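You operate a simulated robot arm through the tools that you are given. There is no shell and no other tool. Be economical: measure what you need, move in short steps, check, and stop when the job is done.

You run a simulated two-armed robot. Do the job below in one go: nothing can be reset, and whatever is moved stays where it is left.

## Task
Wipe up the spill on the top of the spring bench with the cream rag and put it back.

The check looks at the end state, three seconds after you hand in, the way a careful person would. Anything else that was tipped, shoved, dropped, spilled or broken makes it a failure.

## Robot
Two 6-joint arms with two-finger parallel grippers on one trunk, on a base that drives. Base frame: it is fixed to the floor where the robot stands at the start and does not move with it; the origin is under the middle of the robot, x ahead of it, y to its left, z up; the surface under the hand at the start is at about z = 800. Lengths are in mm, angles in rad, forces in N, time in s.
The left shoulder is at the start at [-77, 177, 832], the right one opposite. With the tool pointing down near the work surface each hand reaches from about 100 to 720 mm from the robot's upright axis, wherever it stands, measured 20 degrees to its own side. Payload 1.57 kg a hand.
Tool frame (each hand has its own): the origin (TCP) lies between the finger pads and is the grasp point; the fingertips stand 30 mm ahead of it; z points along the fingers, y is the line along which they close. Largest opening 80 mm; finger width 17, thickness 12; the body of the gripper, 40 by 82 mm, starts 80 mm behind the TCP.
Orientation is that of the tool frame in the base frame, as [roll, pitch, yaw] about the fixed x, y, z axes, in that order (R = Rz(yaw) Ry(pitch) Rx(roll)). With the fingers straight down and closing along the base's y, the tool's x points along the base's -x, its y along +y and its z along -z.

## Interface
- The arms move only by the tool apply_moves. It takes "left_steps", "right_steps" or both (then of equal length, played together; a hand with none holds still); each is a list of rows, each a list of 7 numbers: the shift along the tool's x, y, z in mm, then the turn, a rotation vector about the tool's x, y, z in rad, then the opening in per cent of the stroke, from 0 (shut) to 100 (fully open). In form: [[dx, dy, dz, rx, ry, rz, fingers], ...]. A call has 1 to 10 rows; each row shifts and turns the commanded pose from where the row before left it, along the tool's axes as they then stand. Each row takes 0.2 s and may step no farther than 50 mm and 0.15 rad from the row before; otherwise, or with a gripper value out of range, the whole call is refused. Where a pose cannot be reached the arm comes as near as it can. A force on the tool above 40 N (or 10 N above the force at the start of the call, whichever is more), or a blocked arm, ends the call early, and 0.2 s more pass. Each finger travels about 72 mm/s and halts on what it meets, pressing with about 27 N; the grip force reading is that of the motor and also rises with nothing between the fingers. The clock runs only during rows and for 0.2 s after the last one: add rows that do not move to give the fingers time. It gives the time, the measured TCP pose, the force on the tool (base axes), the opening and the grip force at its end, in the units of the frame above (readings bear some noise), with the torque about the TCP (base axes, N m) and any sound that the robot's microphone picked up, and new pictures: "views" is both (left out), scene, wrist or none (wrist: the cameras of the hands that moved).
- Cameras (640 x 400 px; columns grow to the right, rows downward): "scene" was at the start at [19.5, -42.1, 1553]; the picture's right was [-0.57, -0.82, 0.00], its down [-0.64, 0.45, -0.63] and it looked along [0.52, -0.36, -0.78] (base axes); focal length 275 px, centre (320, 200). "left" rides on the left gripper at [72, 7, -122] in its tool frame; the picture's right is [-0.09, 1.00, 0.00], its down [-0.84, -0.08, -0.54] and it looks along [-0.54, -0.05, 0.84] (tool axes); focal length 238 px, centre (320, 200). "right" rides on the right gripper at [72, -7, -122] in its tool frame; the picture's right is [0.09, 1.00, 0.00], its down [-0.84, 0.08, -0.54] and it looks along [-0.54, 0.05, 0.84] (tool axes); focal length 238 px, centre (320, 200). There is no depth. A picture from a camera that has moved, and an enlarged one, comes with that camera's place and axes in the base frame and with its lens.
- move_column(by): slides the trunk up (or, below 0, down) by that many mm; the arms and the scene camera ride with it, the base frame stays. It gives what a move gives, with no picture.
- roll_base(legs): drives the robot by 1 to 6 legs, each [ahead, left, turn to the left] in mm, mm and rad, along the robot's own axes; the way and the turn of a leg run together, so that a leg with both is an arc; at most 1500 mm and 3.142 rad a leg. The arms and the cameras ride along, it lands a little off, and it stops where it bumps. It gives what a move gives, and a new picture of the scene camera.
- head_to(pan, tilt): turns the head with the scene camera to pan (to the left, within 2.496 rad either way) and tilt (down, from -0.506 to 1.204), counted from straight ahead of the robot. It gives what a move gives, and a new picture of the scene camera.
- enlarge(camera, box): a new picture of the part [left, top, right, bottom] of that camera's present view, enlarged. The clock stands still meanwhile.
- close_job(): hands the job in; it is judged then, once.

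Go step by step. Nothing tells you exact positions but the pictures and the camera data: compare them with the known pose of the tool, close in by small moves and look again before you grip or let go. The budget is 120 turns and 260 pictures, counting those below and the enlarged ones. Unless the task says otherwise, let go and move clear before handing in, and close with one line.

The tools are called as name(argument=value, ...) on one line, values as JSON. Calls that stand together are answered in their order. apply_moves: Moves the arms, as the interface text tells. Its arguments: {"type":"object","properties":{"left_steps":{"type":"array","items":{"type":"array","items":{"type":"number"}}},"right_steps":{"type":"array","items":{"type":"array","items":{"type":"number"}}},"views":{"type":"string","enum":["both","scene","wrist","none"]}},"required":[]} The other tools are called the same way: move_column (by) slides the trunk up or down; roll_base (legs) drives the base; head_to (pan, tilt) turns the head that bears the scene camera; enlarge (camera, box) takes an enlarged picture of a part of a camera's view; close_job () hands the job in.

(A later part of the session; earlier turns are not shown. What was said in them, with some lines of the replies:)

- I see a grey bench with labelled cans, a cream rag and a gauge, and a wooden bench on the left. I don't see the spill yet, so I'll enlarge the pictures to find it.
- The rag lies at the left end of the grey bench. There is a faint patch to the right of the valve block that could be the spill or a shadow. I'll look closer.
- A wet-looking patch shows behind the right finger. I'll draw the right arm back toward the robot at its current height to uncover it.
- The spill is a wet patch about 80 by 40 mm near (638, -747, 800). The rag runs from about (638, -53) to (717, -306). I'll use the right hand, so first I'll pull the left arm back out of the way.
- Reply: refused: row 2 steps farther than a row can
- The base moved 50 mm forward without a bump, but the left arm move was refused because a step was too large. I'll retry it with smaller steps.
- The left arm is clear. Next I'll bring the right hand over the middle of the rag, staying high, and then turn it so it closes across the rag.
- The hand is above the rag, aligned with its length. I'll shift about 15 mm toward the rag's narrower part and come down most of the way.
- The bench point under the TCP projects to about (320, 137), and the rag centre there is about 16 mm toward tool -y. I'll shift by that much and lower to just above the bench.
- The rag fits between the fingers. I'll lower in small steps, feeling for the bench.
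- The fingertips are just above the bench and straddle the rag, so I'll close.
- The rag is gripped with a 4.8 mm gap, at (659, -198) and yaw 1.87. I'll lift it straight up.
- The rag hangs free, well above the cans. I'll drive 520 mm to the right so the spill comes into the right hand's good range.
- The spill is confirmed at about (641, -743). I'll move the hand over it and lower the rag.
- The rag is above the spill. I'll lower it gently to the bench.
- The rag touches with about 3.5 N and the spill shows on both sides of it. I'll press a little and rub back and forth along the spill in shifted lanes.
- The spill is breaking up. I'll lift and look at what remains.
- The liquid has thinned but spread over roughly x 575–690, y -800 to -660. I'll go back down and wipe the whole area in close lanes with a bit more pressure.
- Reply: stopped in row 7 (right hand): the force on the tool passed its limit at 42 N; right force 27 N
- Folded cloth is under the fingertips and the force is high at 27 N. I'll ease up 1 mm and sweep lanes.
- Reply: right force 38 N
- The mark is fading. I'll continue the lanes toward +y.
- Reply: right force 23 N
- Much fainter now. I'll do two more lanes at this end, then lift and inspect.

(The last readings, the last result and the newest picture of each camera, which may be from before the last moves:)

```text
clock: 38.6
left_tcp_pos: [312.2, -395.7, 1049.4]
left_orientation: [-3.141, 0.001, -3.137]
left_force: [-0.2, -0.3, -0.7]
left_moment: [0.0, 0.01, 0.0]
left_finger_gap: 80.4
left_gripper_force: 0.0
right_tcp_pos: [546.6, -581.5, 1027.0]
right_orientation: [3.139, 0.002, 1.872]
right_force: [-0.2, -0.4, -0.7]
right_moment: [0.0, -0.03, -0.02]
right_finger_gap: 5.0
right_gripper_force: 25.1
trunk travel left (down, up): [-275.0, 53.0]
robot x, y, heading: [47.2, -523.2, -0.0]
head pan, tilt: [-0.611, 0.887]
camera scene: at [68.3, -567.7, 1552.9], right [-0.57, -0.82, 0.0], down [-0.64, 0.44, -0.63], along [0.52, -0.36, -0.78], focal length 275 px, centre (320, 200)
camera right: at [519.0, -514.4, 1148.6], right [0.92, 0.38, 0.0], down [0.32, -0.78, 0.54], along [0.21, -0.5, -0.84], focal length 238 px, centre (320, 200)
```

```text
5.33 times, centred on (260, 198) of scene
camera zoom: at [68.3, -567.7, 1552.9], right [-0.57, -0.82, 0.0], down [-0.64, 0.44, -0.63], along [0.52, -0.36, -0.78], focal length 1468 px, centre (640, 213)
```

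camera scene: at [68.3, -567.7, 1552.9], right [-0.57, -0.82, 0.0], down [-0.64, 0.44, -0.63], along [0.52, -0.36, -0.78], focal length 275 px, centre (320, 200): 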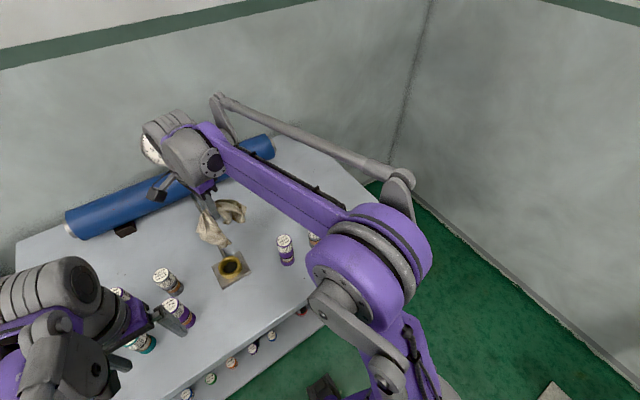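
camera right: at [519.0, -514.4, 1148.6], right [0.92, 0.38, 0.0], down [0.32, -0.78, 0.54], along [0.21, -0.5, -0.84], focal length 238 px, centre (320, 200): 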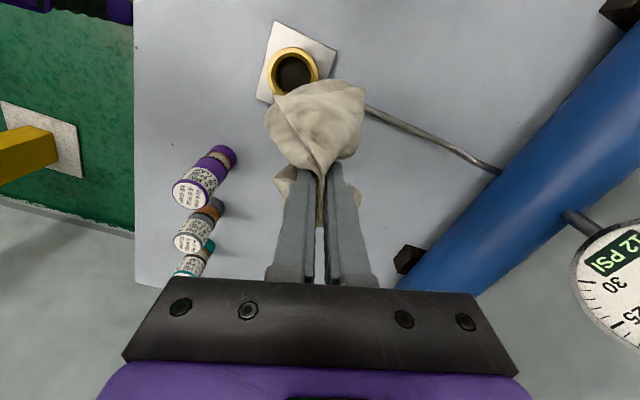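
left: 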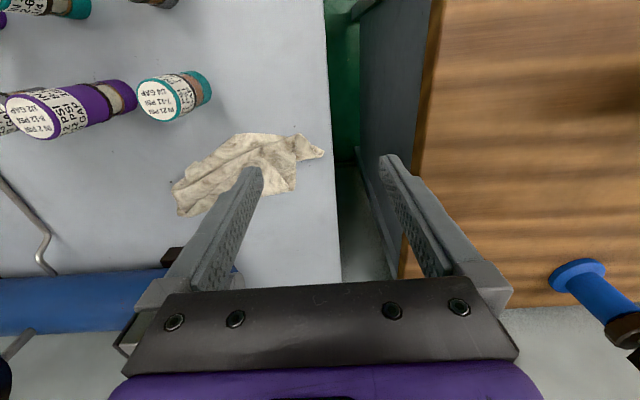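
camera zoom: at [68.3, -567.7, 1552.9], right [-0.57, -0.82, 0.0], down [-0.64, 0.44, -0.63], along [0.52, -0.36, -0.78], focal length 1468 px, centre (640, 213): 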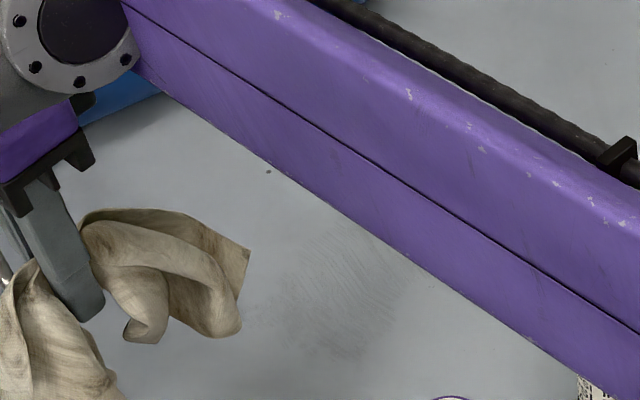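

Only a faint film is left near (627, -730). I'll do a second round with lanes in the other direction.

apply_moves(right_steps=[[-44, 0, 0, 0, 0, 0, 0], [-44, 0, 0, 0, 0, 0, 0], [-44, 0, 0, 0, 0, 0, 0], [-42, -6, 5, 0, 0, 0, 0], [-42, -6, 20, 0, 0, 0, 0], [0, 0, 45, 0, 0, 0, 0], [0, 0, 45, 0, 0, 0, 0], [0, 0, 45, 0, 0, 0, 0], [0, 0, 25, 0, 0, 0, 0], [0, 0, 8, 0, 0, 0, 0]], views="wrist")

```text
clock: 40.8
left_tcp_pos: [311.0, -396.6, 1051.0]
left_orientation: [3.14, 0.001, -3.139]
left_force: [0.0, -0.4, -0.7]
left_moment: [0.03, -0.01, 0.07]
left_finger_gap: 80.1
left_gripper_force: 0.1
right_tcp_pos: [602.3, -792.6, 834.1]
right_orientation: [3.139, 0.002, 1.875]
right_force: [-0.4, -0.4, 1.8]
right_moment: [0.0, -0.01, 0.01]
right_finger_gap: 4.6
right_gripper_force: 24.9
trunk travel left (down, up): [-275.0, 53.0]
robot x, y, heading: [49.8, -527.5, 0.006]
head pan, tilt: [-0.611, 0.887]
camera right: at [574.6, -725.0, 955.2], right [0.92, 0.38, 0.0], down [0.32, -0.78, 0.54], along [0.21, -0.5, -0.84], focal length 238 px, centre (320, 200)
```

right: 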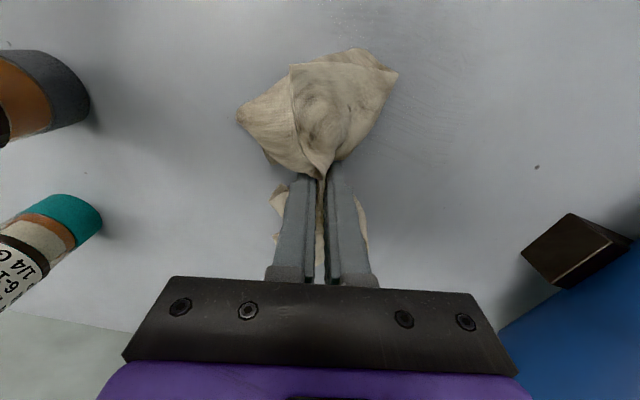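

apply_moves(right_steps=[[35, 0, 1.5, 0, 0, 0, 0], [38, 0, 0, 0, 0, 0, 0], [35, 0, 0, 0, 0, 0, 0], [0, 14, 0, 0, 0, 0, 0], [-35, 0, 0, 0, 0, 0, 0], [-38, 0, 0, 0, 0, 0, 0], [-35, 0, 0, 0, 0, 0, 0], [0, 14, 0, 0, 0, 0, 0]], views="none")

apply_moves(right_steps=[[35, 0, 0, 0, 0, 0, 0], [38, 0, 0, 0, 0, 0, 0], [35, 0, 0, 0, 0, 0, 0], [0, 14, 0, 0, 0, 0, 0], [-35, 0, 0, 0, 0, 0, 0], [-38, 0, 0, 0, 0, 0, 0], [-35, 0, 0, 0, 0, 0, 0], [0, 14, 0, 0, 0, 0, 0]], views="none")

apply_moves(right_steps=[[35, 0, 0, 0, 0, 0, 0], [38, 0, 0, 0, 0, 0, 0], [35, 0, 0, 0, 0, 0, 0], [0, 14, 0, 0, 0, 0, 0], [-35, 0, 0, 0, 0, 0, 0], [-38, 0, 0, 0, 0, 0, 0], [-35, 0, 0, 0, 0, 0, 0], [0, 14, 0, 0, 0, 0, 0]], views="wrist")

```text
clock: 42.6
left_tcp_pos: [310.8, -394.8, 1050.9]
left_orientation: [-3.141, 0.0, -3.139]
left_force: [0.2, 0.2, -0.4]
left_moment: [-0.01, -0.02, 0.01]
left_finger_gap: 80.1
left_gripper_force: 0.0
right_tcp_pos: [627.8, -787.5, 831.6]
right_orientation: [3.14, 0.002, 1.872]
right_force: [-1.9, -0.7, 8.4]
right_moment: [-0.09, 0.05, -0.01]
right_finger_gap: 4.5
right_gripper_force: 25.6
trunk travel left (down, up): [-275.0, 53.0]
robot x, y, heading: [47.9, -530.3, 0.003]
head pan, tilt: [-0.611, 0.887]
```

```text
clock: 44.4
left_tcp_pos: [314.0, -396.3, 1050.4]
left_orientation: [3.141, 0.0, -3.139]
left_force: [0.7, 0.0, -0.8]
left_moment: [0.01, -0.02, 0.01]
left_finger_gap: 79.9
left_gripper_force: 0.1
right_tcp_pos: [654.4, -777.0, 833.1]
right_orientation: [3.14, 0.002, 1.871]
right_force: [-0.6, -0.1, 0.5]
right_moment: [-0.03, -0.02, 0.0]
right_finger_gap: 4.6
right_gripper_force: 25.0
trunk travel left (down, up): [-275.0, 53.0]
robot x, y, heading: [49.2, -527.8, 0.003]
head pan, tilt: [-0.611, 0.887]
```

```text
clock: 46.2
left_tcp_pos: [311.9, -395.1, 1050.0]
left_orientation: [3.141, 0.001, -3.138]
left_force: [-0.4, 0.2, -0.2]
left_moment: [0.0, -0.01, -0.02]
left_finger_gap: 79.9
left_gripper_force: 0.0
right_tcp_pos: [681.3, -767.8, 830.8]
right_orientation: [3.14, 0.002, 1.871]
right_force: [-0.6, -1.2, 8.4]
right_moment: [-0.05, 0.05, 0.01]
right_finger_gap: 4.5
right_gripper_force: 25.0
trunk travel left (down, up): [-275.0, 53.0]
robot x, y, heading: [48.3, -524.2, 0.003]
head pan, tilt: [-0.611, 0.887]
camera right: at [652.9, -700.2, 953.6], right [0.92, 0.38, 0.0], down [0.32, -0.78, 0.54], along [0.21, -0.5, -0.84], focal length 238 px, centre (320, 200)
```

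right: 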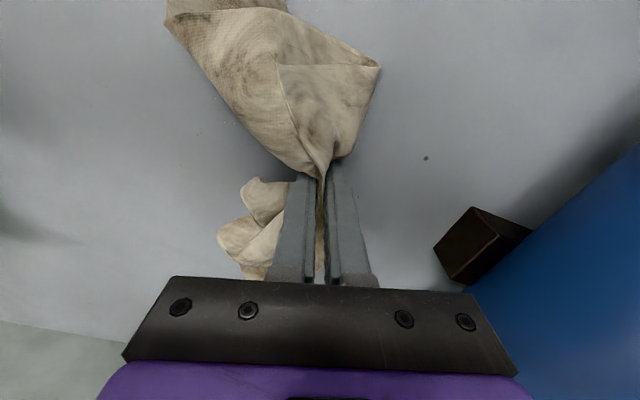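

I'll lift and pull back to inspect the surface.

apply_moves(right_steps=[[0, 0, -40, 0, 0, 0, 0], [0, 0, -45, 0, 0, 0, 0], [0, 0, -45, 0, 0, 0, 0], [0, -20, -40, 0, 0, 0, 0], [0, -45, -20, 0, 0, 0, 0], [0, -45, 0, 0, 0, 0, 0], [0, -45, 0, 0, 0, 0, 0], [0, -45, 0, 0, 0, 0, 0], [0, 0, 0, 0, 0, 0, 0]], views="wrist")

enlarge(camera="scene", box=[200, 160, 320, 235])

```text
clock: 48.2
left_tcp_pos: [313.4, -396.3, 1050.8]
left_orientation: [-3.14, 0.0, -3.139]
left_force: [-0.1, -0.8, -0.9]
left_moment: [0.0, 0.0, 0.0]
left_finger_gap: 79.9
left_gripper_force: 0.1
right_tcp_pos: [490.0, -826.7, 1023.5]
right_orientation: [3.141, 0.001, 1.874]
right_force: [-0.7, 0.0, -0.5]
right_moment: [-0.02, 0.02, 0.02]
right_finger_gap: 4.5
right_gripper_force: 25.3
trunk travel left (down, up): [-275.0, 53.0]
robot x, y, heading: [52.5, -521.8, 0.007]
head pan, tilt: [-0.611, 0.887]
camera right: at [461.2, -759.5, 1145.0], right [0.92, 0.39, 0.0], down [0.32, -0.78, 0.54], along [0.21, -0.5, -0.84], focal length 238 px, centre (320, 200)
```

right: 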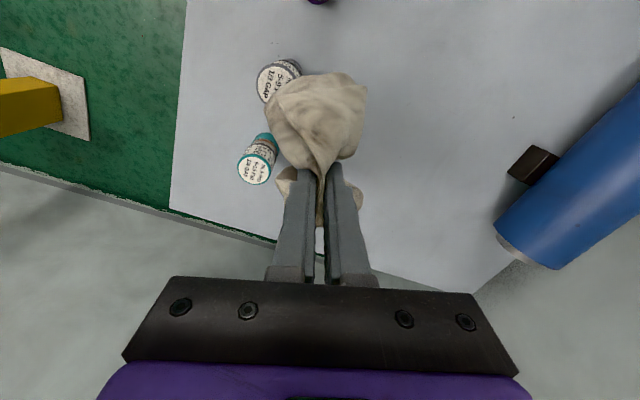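

```text
5.33 times, centred on (260, 198) of scene
camera zoom: at [69.5, -567.0, 1553.0], right [-0.57, -0.82, 0.0], down [-0.64, 0.44, -0.63], along [0.52, -0.36, -0.78], focal length 1468 px, centre (640, 213)
```

zoom: 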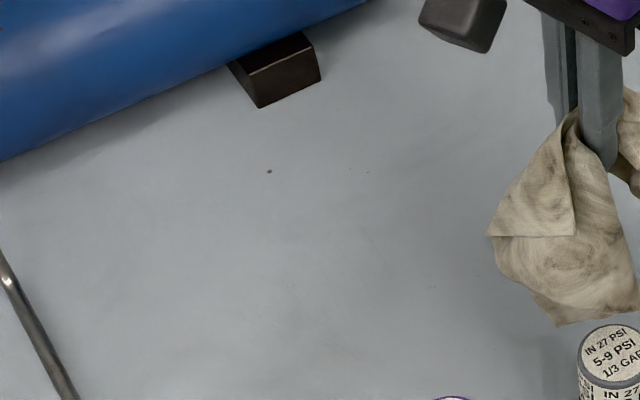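

The bench looks nearly clean. I'll zoom further for leftover film and check a little below that area too.

enlarge(camera="scene", box=[235, 195, 299, 235])

enlarge(camera="right", box=[340, 0, 580, 150])

```text
10.00 times, centred on (267, 215) of scene
camera zoom: at [69.5, -567.0, 1553.0], right [-0.57, -0.82, 0.0], down [-0.64, 0.44, -0.63], along [0.52, -0.36, -0.78], focal length 2752 px, centre (850, 50)
```

zoom: 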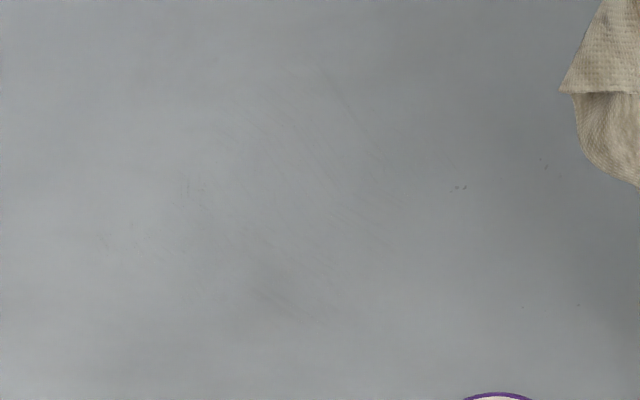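

```text
2.67 times, centred on (460, 75) of right
camera zoom: at [461.2, -759.5, 1145.0], right [0.92, 0.39, 0.0], down [0.32, -0.78, 0.54], along [0.21, -0.5, -0.84], focal length 636 px, centre (-53, 533)
```

zoom: 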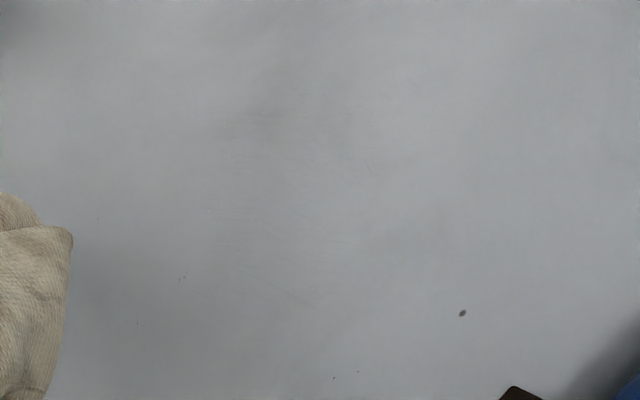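

Only a barely visible trace remains around (620, -725). I'll give it one more fine round there.

apply_moves(right_steps=[[14, 45, 0, 0, 0, 0, 0], [14, 45, 0, 0, 0, 0, 0], [0, 16, 15, 0, 0, 0, 0], [0, 0, 45, 0, 0, 0, 0], [0, 0, 45, 0, 0, 0, 0], [0, 0, 45, 0, 0, 0, 0], [0, 0, 30, 0, 0, 0, 0], [0, 0, 9, 0, 0, 0, 0], [0, 0, 1, 0, 0, 0, 0]], views="wrist")

```text
clock: 50.2
left_tcp_pos: [312.0, -395.8, 1050.5]
left_orientation: [3.141, -0.001, -3.138]
left_force: [0.3, -0.2, 0.0]
left_moment: [-0.01, -0.06, -0.01]
left_finger_gap: 80.0
left_gripper_force: 0.0
right_tcp_pos: [581.6, -768.2, 832.0]
right_orientation: [3.14, 0.002, 1.873]
right_force: [-0.8, -0.5, 4.9]
right_moment: [-0.05, 0.01, 0.01]
right_finger_gap: 4.8
right_gripper_force: 25.3
trunk travel left (down, up): [-275.0, 53.0]
robot x, y, heading: [49.9, -522.4, -0.001]
head pan, tilt: [-0.611, 0.887]
camera right: at [554.1, -701.3, 953.8], right [0.92, 0.38, 0.0], down [0.32, -0.78, 0.54], along [0.21, -0.5, -0.84], focal length 238 px, centre (320, 200)
```

right: 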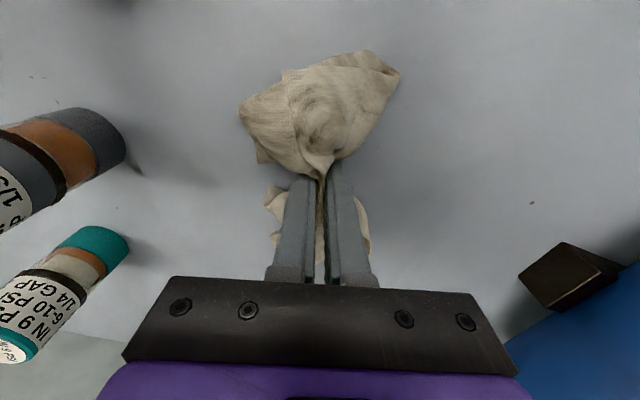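

apply_moves(right_steps=[[0, 38, 0.5, 0, 0, 0, 0], [0, 38, 0, 0, 0, 0, 0], [0, 30, 0, 0, 0, 0, 0], [10, 0, 0, 0, 0, 0, 0], [0, -38, 0, 0, 0, 0, 0], [0, -38, 0, 0, 0, 0, 0], [0, -30, 0, 0, 0, 0, 0], [10, 0, 0, 0, 0, 0, 0]], views="none")

apply_moves(right_steps=[[0, 38, 0, 0, 0, 0, 0], [0, 38, 0, 0, 0, 0, 0], [0, 30, 0, 0, 0, 0, 0], [10, 0, 0, 0, 0, 0, 0], [0, -38, 0, 0, 0, 0, 0], [0, -38, 0, 0, 0, 0, 0], [0, -30, 0, 0, 0, 0, 0], [10, 0, 0, 0, 0, 0, 0]], views="none")

apply_moves(right_steps=[[0, 38, 0, 0, 0, 0, 0], [0, 38, 0, 0, 0, 0, 0], [0, 30, 0, 0, 0, 0, 0], [10, 0, 0, 0, 0, 0, 0], [0, -38, 0, 0, 0, 0, 0], [0, -38, 0, 0, 0, 0, 0], [0, -30, 0, 0, 0, 0, 0], [10, 0, 0, 0, 0, 0, 0]], views="none")

apply_moves(right_steps=[[0, 0, -40, 0, 0, 0, 0], [0, 0, -45, 0, 0, 0, 0], [0, 0, -45, 0, 0, 0, 0], [0, 0, -45, 0, 0, 0, 0], [-20, 0, -40, 0, 0, 0, 0], [-45, -10, 0, 0, 0, 0, 0], [-40, -20, 0, 0, 0, 0, 0], [0, -45, 0, 0, 0, 0, 0], [0, 0, 0, 0, 0, 0, 0]], views="both")

enlarge(camera="scene", box=[220, 180, 316, 240])

```text
clock: 52.0
left_tcp_pos: [309.8, -396.8, 1050.0]
left_orientation: [3.141, 0.003, -3.138]
left_force: [-0.5, 0.5, -0.3]
left_moment: [0.02, -0.02, 0.02]
left_finger_gap: 80.1
left_gripper_force: 0.1
right_tcp_pos: [574.1, -750.9, 832.3]
right_orientation: [3.139, 0.004, 1.872]
right_force: [2.6, -10.0, 39.3]
right_moment: [-0.23, -0.16, -0.04]
right_finger_gap: 4.6
right_gripper_force: 25.3
trunk travel left (down, up): [-275.0, 53.0]
robot x, y, heading: [47.2, -525.4, 0.003]
head pan, tilt: [-0.611, 0.887]
```

```text
clock: 53.8
left_tcp_pos: [310.9, -396.8, 1050.8]
left_orientation: [-3.142, 0.003, -3.141]
left_force: [-0.1, -0.6, -1.0]
left_moment: [0.0, -0.02, 0.0]
left_finger_gap: 80.0
left_gripper_force: 0.0
right_tcp_pos: [570.4, -731.8, 831.1]
right_orientation: [3.138, 0.004, 1.871]
right_force: [3.1, -10.1, 38.8]
right_moment: [-0.2, -0.21, -0.03]
right_finger_gap: 4.7
right_gripper_force: 24.7
trunk travel left (down, up): [-275.0, 53.0]
robot x, y, heading: [46.9, -525.5, -0.0]
head pan, tilt: [-0.611, 0.887]
```

```text
clock: 55.6
left_tcp_pos: [310.1, -396.5, 1050.7]
left_orientation: [-3.141, 0.002, -3.139]
left_force: [0.2, -0.9, 0.2]
left_moment: [-0.01, -0.02, 0.0]
left_finger_gap: 79.7
left_gripper_force: 0.1
right_tcp_pos: [563.3, -711.4, 831.6]
right_orientation: [3.14, 0.005, 1.872]
right_force: [2.2, -8.9, 31.7]
right_moment: [-0.22, -0.14, -0.01]
right_finger_gap: 4.5
right_gripper_force: 25.0
trunk travel left (down, up): [-275.0, 53.0]
robot x, y, heading: [45.6, -524.3, 0.003]
head pan, tilt: [-0.611, 0.887]
```

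```text
clock: 57.6
left_tcp_pos: [313.7, -395.9, 1050.8]
left_orientation: [3.141, 0.0, -3.139]
left_force: [0.2, -0.8, -0.6]
left_moment: [0.03, 0.02, 0.0]
left_finger_gap: 80.1
left_gripper_force: 0.2
right_tcp_pos: [521.6, -830.1, 1046.5]
right_orientation: [3.141, 0.001, 1.874]
right_force: [0.4, 0.1, -0.5]
right_moment: [0.07, 0.0, -0.02]
right_finger_gap: 4.7
right_gripper_force: 24.9
trunk travel left (down, up): [-275.0, 53.0]
robot x, y, heading: [47.5, -522.1, 0.003]
head pan, tilt: [-0.611, 0.887]
camera scene: at [69.7, -567.2, 1553.0], right [-0.57, -0.82, 0.0], down [-0.64, 0.44, -0.63], along [0.52, -0.36, -0.78], focal length 275 px, centre (320, 200)
camera right: at [494.2, -763.3, 1168.8], right [0.92, 0.39, 0.0], down [0.32, -0.78, 0.54], along [0.21, -0.5, -0.84], focal length 238 px, centre (320, 200)
```

scene: 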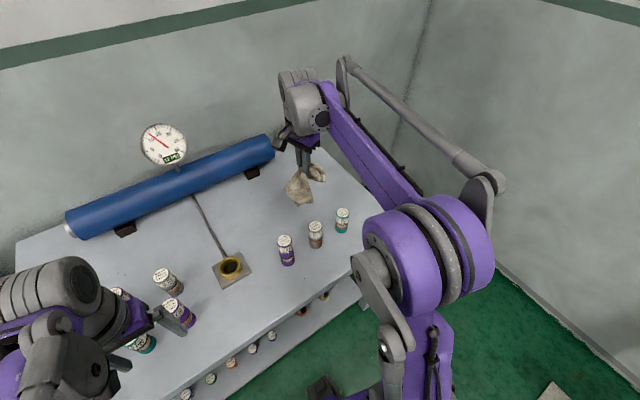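
right: 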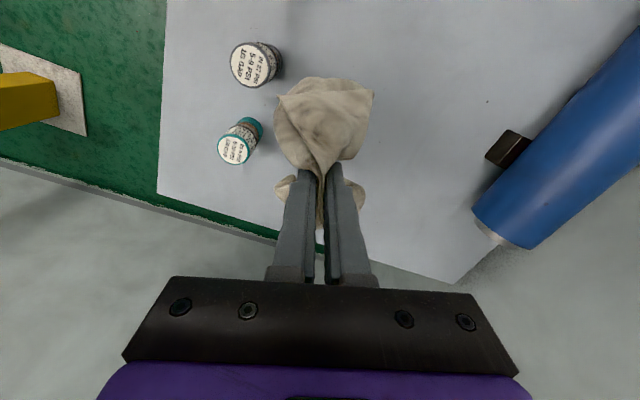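

```text
6.67 times, centred on (268, 210) of scene
camera zoom: at [69.7, -567.2, 1553.0], right [-0.57, -0.82, 0.0], down [-0.64, 0.44, -0.63], along [0.52, -0.36, -0.78], focal length 1835 px, centre (667, 133)
```

zoom: 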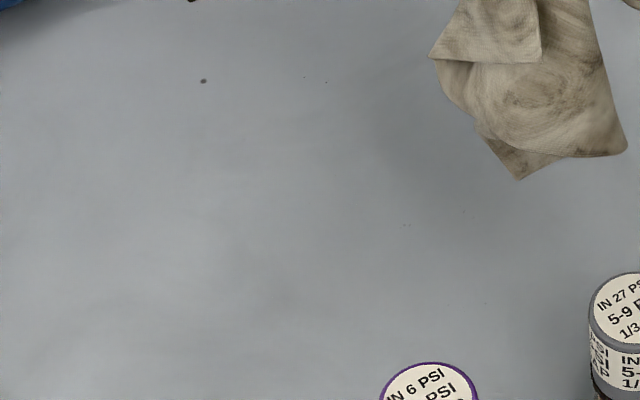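

The surface is clean. Now I'll take the rag back: raise it to its earlier carrying pose and drive 522 mm left.

apply_moves(right_steps=[[15, 40, -10, 0, 0, 0, 0], [15, 40, -10, 0, 0, 0, 0], [15, 40, -10, 0, 0, 0, 0], [19, 44, -8, 0, 0, 0, 0], [0, 0, 0, 0, 0, 0, 0]], views="none")

roll_base(legs=[[0, 260, 0], [0, 262, 0]])

```text
clock: 58.8
left_tcp_pos: [310.5, -396.0, 1050.2]
left_orientation: [-3.142, 0.003, -3.138]
left_force: [0.2, -1.7, 0.4]
left_moment: [0.01, -0.04, 0.0]
left_finger_gap: 80.0
left_gripper_force: 0.0
right_tcp_pos: [658.8, -721.5, 1084.7]
right_orientation: [3.137, 0.001, 1.873]
right_force: [-0.5, -0.7, 0.1]
right_moment: [-0.01, -0.07, -0.03]
right_finger_gap: 4.6
right_gripper_force: 24.8
trunk travel left (down, up): [-275.0, 53.0]
robot x, y, heading: [49.8, -524.8, 0.004]
head pan, tilt: [-0.611, 0.887]
```

```text
clock: 64.2
left_tcp_pos: [306.6, 131.0, 1049.5]
left_orientation: [-3.141, 0.001, -3.131]
left_force: [-0.2, 0.2, -0.9]
left_moment: [0.0, 0.01, 0.01]
left_finger_gap: 79.9
left_gripper_force: 0.1
right_tcp_pos: [657.6, -191.0, 1084.0]
right_orientation: [3.14, 0.001, 1.88]
right_force: [1.0, -0.1, 0.1]
right_moment: [-0.02, -0.01, 0.01]
right_finger_gap: 4.7
right_gripper_force: 24.8
trunk travel left (down, up): [-275.0, 53.0]
robot x, y, heading: [45.4, -0.4, 0.004]
head pan, tilt: [-0.611, 0.887]
camera scene: at [64.3, -41.1, 1553.0], right [-0.57, -0.82, 0.0], down [-0.64, 0.44, -0.63], along [0.52, -0.36, -0.78], focal length 275 px, centre (320, 200)
```

scene: 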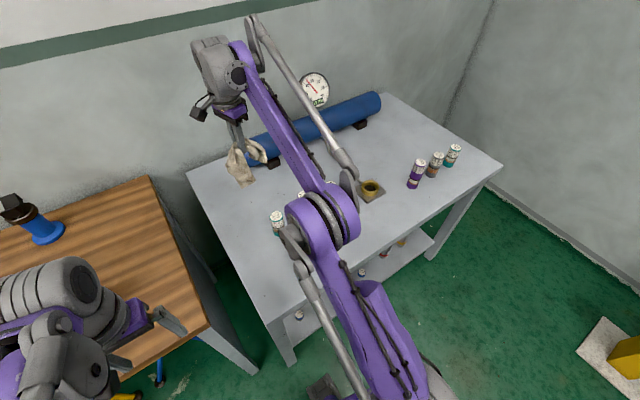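

I'm back by the rag's place. I'll lower it slightly toward +y of its old grip point, then drag it back so the long tail spreads as it lay before.

apply_moves(right_steps=[[38, 0, 20, 0, 0, 0, 0], [0, 0, 45, 0, 0, 0, 0], [0, 0, 45, 0, 0, 0, 0], [0, 0, 45, 0, 0, 0, 0], [0, 0, 40, 0, 0, 0, 0], [0, 0, 20, 0, 0, 0, 0], [0, 0, 0, 0, 0, 0, 0]], views="both")

```text
clock: 65.8
left_tcp_pos: [307.2, 130.9, 1049.7]
left_orientation: [3.141, 0.0, -3.131]
left_force: [-0.3, -0.5, -0.4]
left_moment: [-0.01, 0.0, 0.03]
left_finger_gap: 80.4
left_gripper_force: 0.0
right_tcp_pos: [643.4, -154.6, 867.6]
right_orientation: [3.139, 0.001, 1.878]
right_force: [0.5, -0.7, 0.1]
right_moment: [0.0, -0.02, 0.01]
right_finger_gap: 4.4
right_gripper_force: 24.8
trunk travel left (down, up): [-275.0, 53.0]
robot x, y, heading: [41.9, 1.7, 0.006]
head pan, tilt: [-0.611, 0.887]
camera scene: at [64.1, -41.3, 1553.0], right [-0.57, -0.82, 0.0], down [-0.64, 0.44, -0.63], along [0.52, -0.36, -0.78], focal length 275 px, centre (320, 200)
camera right: at [615.2, -87.8, 990.3], right [0.92, 0.39, 0.0], down [0.33, -0.77, 0.54], along [0.21, -0.5, -0.84], focal length 238 px, centre (320, 200)
```

scene: 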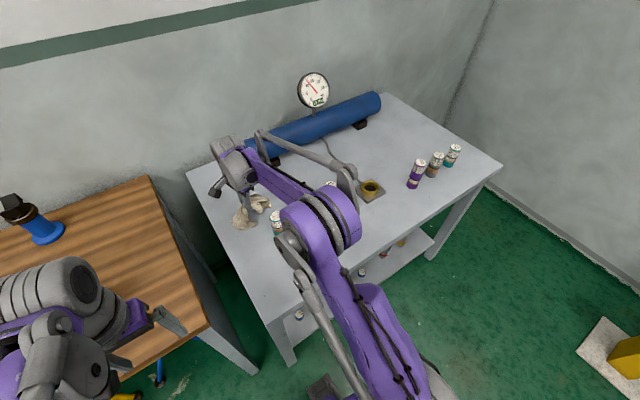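
right: 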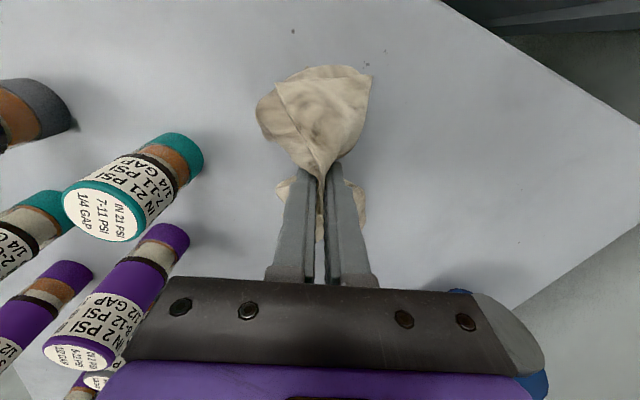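

Now I'll lower while sliding toward -y to trail the tail out.

apply_moves(right_steps=[[0, 0, 15, 0, 0, 0, 0], [-6, 0, 10, 0, 0, 0, 0], [-10, 0, 6, 0, 0, 0, 0], [-15, 0, 2, 0, 0, 0, 0], [-14, 0, 0, 0, 0, 0, 0], [0, 0, 0, 0, 0, 0, 0]], views="wrist")

```text
clock: 67.2
left_tcp_pos: [307.6, 130.8, 1049.3]
left_orientation: [3.141, 0.001, -3.131]
left_force: [0.4, -0.2, 0.2]
left_moment: [-0.01, 0.01, 0.01]
left_finger_gap: 79.9
left_gripper_force: 0.0
right_tcp_pos: [659.9, -198.4, 836.5]
right_orientation: [3.14, 0.001, 1.88]
right_force: [-0.2, -0.3, 0.9]
right_moment: [0.0, -0.02, 0.0]
right_finger_gap: 4.7
right_gripper_force: 25.4
trunk travel left (down, up): [-275.0, 53.0]
robot x, y, heading: [42.3, 3.1, 0.009]
head pan, tilt: [-0.611, 0.887]
camera right: at [632.0, -132.0, 957.8], right [0.92, 0.39, 0.0], down [0.33, -0.77, 0.54], along [0.21, -0.5, -0.84], focal length 238 px, centre (320, 200)
```

right: 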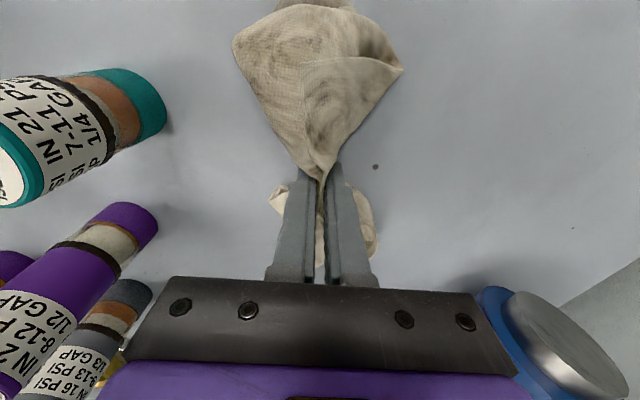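

The rag lies almost as it did before. I'll lower 3 mm, open the fingers and check.

apply_moves(right_steps=[[0, 0, 3, 0, 0, 0, 0], [0, 0, 0, 0, 0, 0, 25], [0, 0, 0, 0, 0, 0, 50], [0, 0, 0, 0, 0, 0, 80], [0, 0, 0, 0, 0, 0, 100], [0, 0, 0, 0, 0, 0, 100], [0, 0, 0, 0, 0, 0, 100]], views="wrist")

```text
clock: 68.8
left_tcp_pos: [306.9, 131.6, 1050.4]
left_orientation: [3.141, 0.0, -3.13]
left_force: [-0.3, 0.3, -0.6]
left_moment: [0.05, 0.01, -0.02]
left_finger_gap: 80.2
left_gripper_force: 0.0
right_tcp_pos: [658.8, -199.1, 833.2]
right_orientation: [3.141, 0.002, 1.88]
right_force: [-0.1, 0.1, 0.3]
right_moment: [0.0, 0.03, 0.0]
right_finger_gap: 80.0
right_gripper_force: 0.1
trunk travel left (down, up): [-275.0, 53.0]
robot x, y, heading: [44.8, 2.1, 0.014]
head pan, tilt: [-0.611, 0.887]
camera right: at [632.0, -131.5, 955.1], right [0.92, 0.39, 0.0], down [0.33, -0.77, 0.54], along [0.21, -0.5, -0.84], focal length 238 px, centre (320, 200)
```

right: 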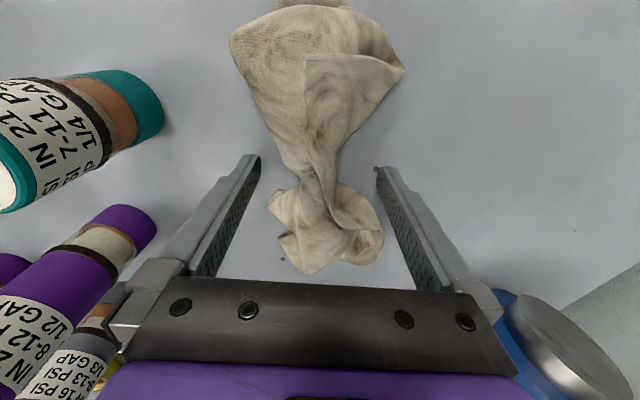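

Released, with the rag lying in its old place. I'll rise straight up and back away with the right hand.

apply_moves(right_steps=[[0, 0, -30, 0, 0, 0, 100], [0, 0, -45, 0, 0, 0, 100], [0, 0, -45, 0, 0, 0, 100], [0, 0, -45, 0, 0, 0, 100], [0, 0, -45, 0, 0, 0, 100], [0, 0, -40, 0, 0, 0, 100], [0, -45, 0, 0, 0, 0, 100], [-15, -45, 0, 0, 0, 0, 100], [-15, -45, 0, 0, 0, 0, 100], [-15, -45, 0, 0, 0, 0, 100]], views="none")

apply_moves(right_steps=[[-35, -30, 0, 0, 0, 0, 100], [-35, -30, 0, 0, 0, 0, 100], [-35, -30, 0, 0, 0, 0, 100], [-35, -30, 0, 0, 0, 0, 100], [-35, -20, 0, 0, 0, 0, 100], [0, 0, 0, 0, 0, 0, 100]], views="scene")

enlarge(camera="scene", box=[190, 90, 510, 290])

```text
clock: 71.0
left_tcp_pos: [305.4, 131.2, 1050.6]
left_orientation: [3.141, 0.001, -3.13]
left_force: [0.4, -0.5, -0.1]
left_moment: [0.0, -0.01, 0.03]
left_finger_gap: 79.8
left_gripper_force: 0.1
right_tcp_pos: [501.2, -291.6, 1087.2]
right_orientation: [3.138, 0.001, 1.879]
right_force: [0.1, -0.5, -0.2]
right_moment: [0.0, 0.01, -0.02]
right_finger_gap: 80.1
right_gripper_force: 0.0
trunk travel left (down, up): [-275.0, 53.0]
robot x, y, heading: [45.7, 1.7, 0.011]
head pan, tilt: [-0.611, 0.887]
```

```text
clock: 72.4
left_tcp_pos: [306.5, 132.0, 1050.1]
left_orientation: [-3.141, -0.002, -3.131]
left_force: [0.3, -0.3, 0.0]
left_moment: [0.0, 0.0, -0.01]
left_finger_gap: 80.0
left_gripper_force: 0.0
right_tcp_pos: [420.6, -503.8, 1084.8]
right_orientation: [3.139, 0.001, 1.88]
right_force: [0.0, -0.1, 0.3]
right_moment: [0.01, 0.0, 0.02]
right_finger_gap: 80.1
right_gripper_force: 0.2
trunk travel left (down, up): [-275.0, 53.0]
robot x, y, heading: [47.9, -2.1, 0.009]
head pan, tilt: [-0.611, 0.887]
camera scene: at [64.2, -40.6, 1553.0], right [-0.57, -0.82, 0.0], down [-0.64, 0.44, -0.63], along [0.52, -0.36, -0.78], focal length 275 px, centre (320, 200)
```

scene: 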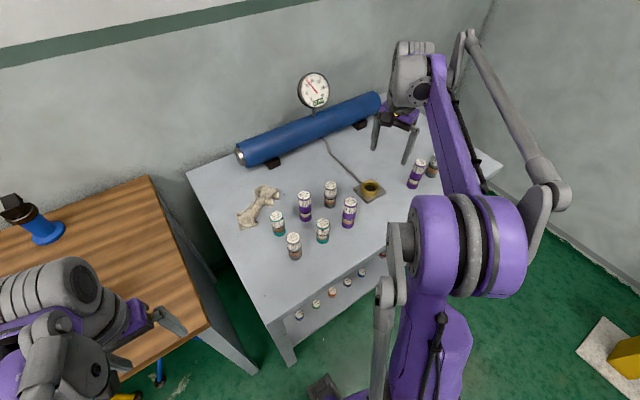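

```text
2.00 times, centred on (350, 190) of scene
camera zoom: at [64.2, -40.6, 1553.0], right [-0.57, -0.82, 0.0], down [-0.64, 0.44, -0.63], along [0.52, -0.36, -0.78], focal length 550 px, centre (260, 220)
```

zoom: 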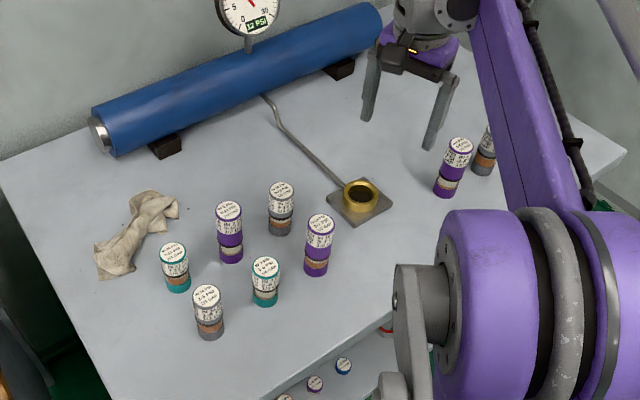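

The rag is back at about (659, -185), all the cans are still standing, the spill area was clean when last checked, and both arms are clear. I'll hand in.

close_job()

```text
The job is handed in.
```

The spill on the bench top is wiped up and the cream rag is back in its place, though more bunched than before; nothing else was knocked over or shifted that I could see.
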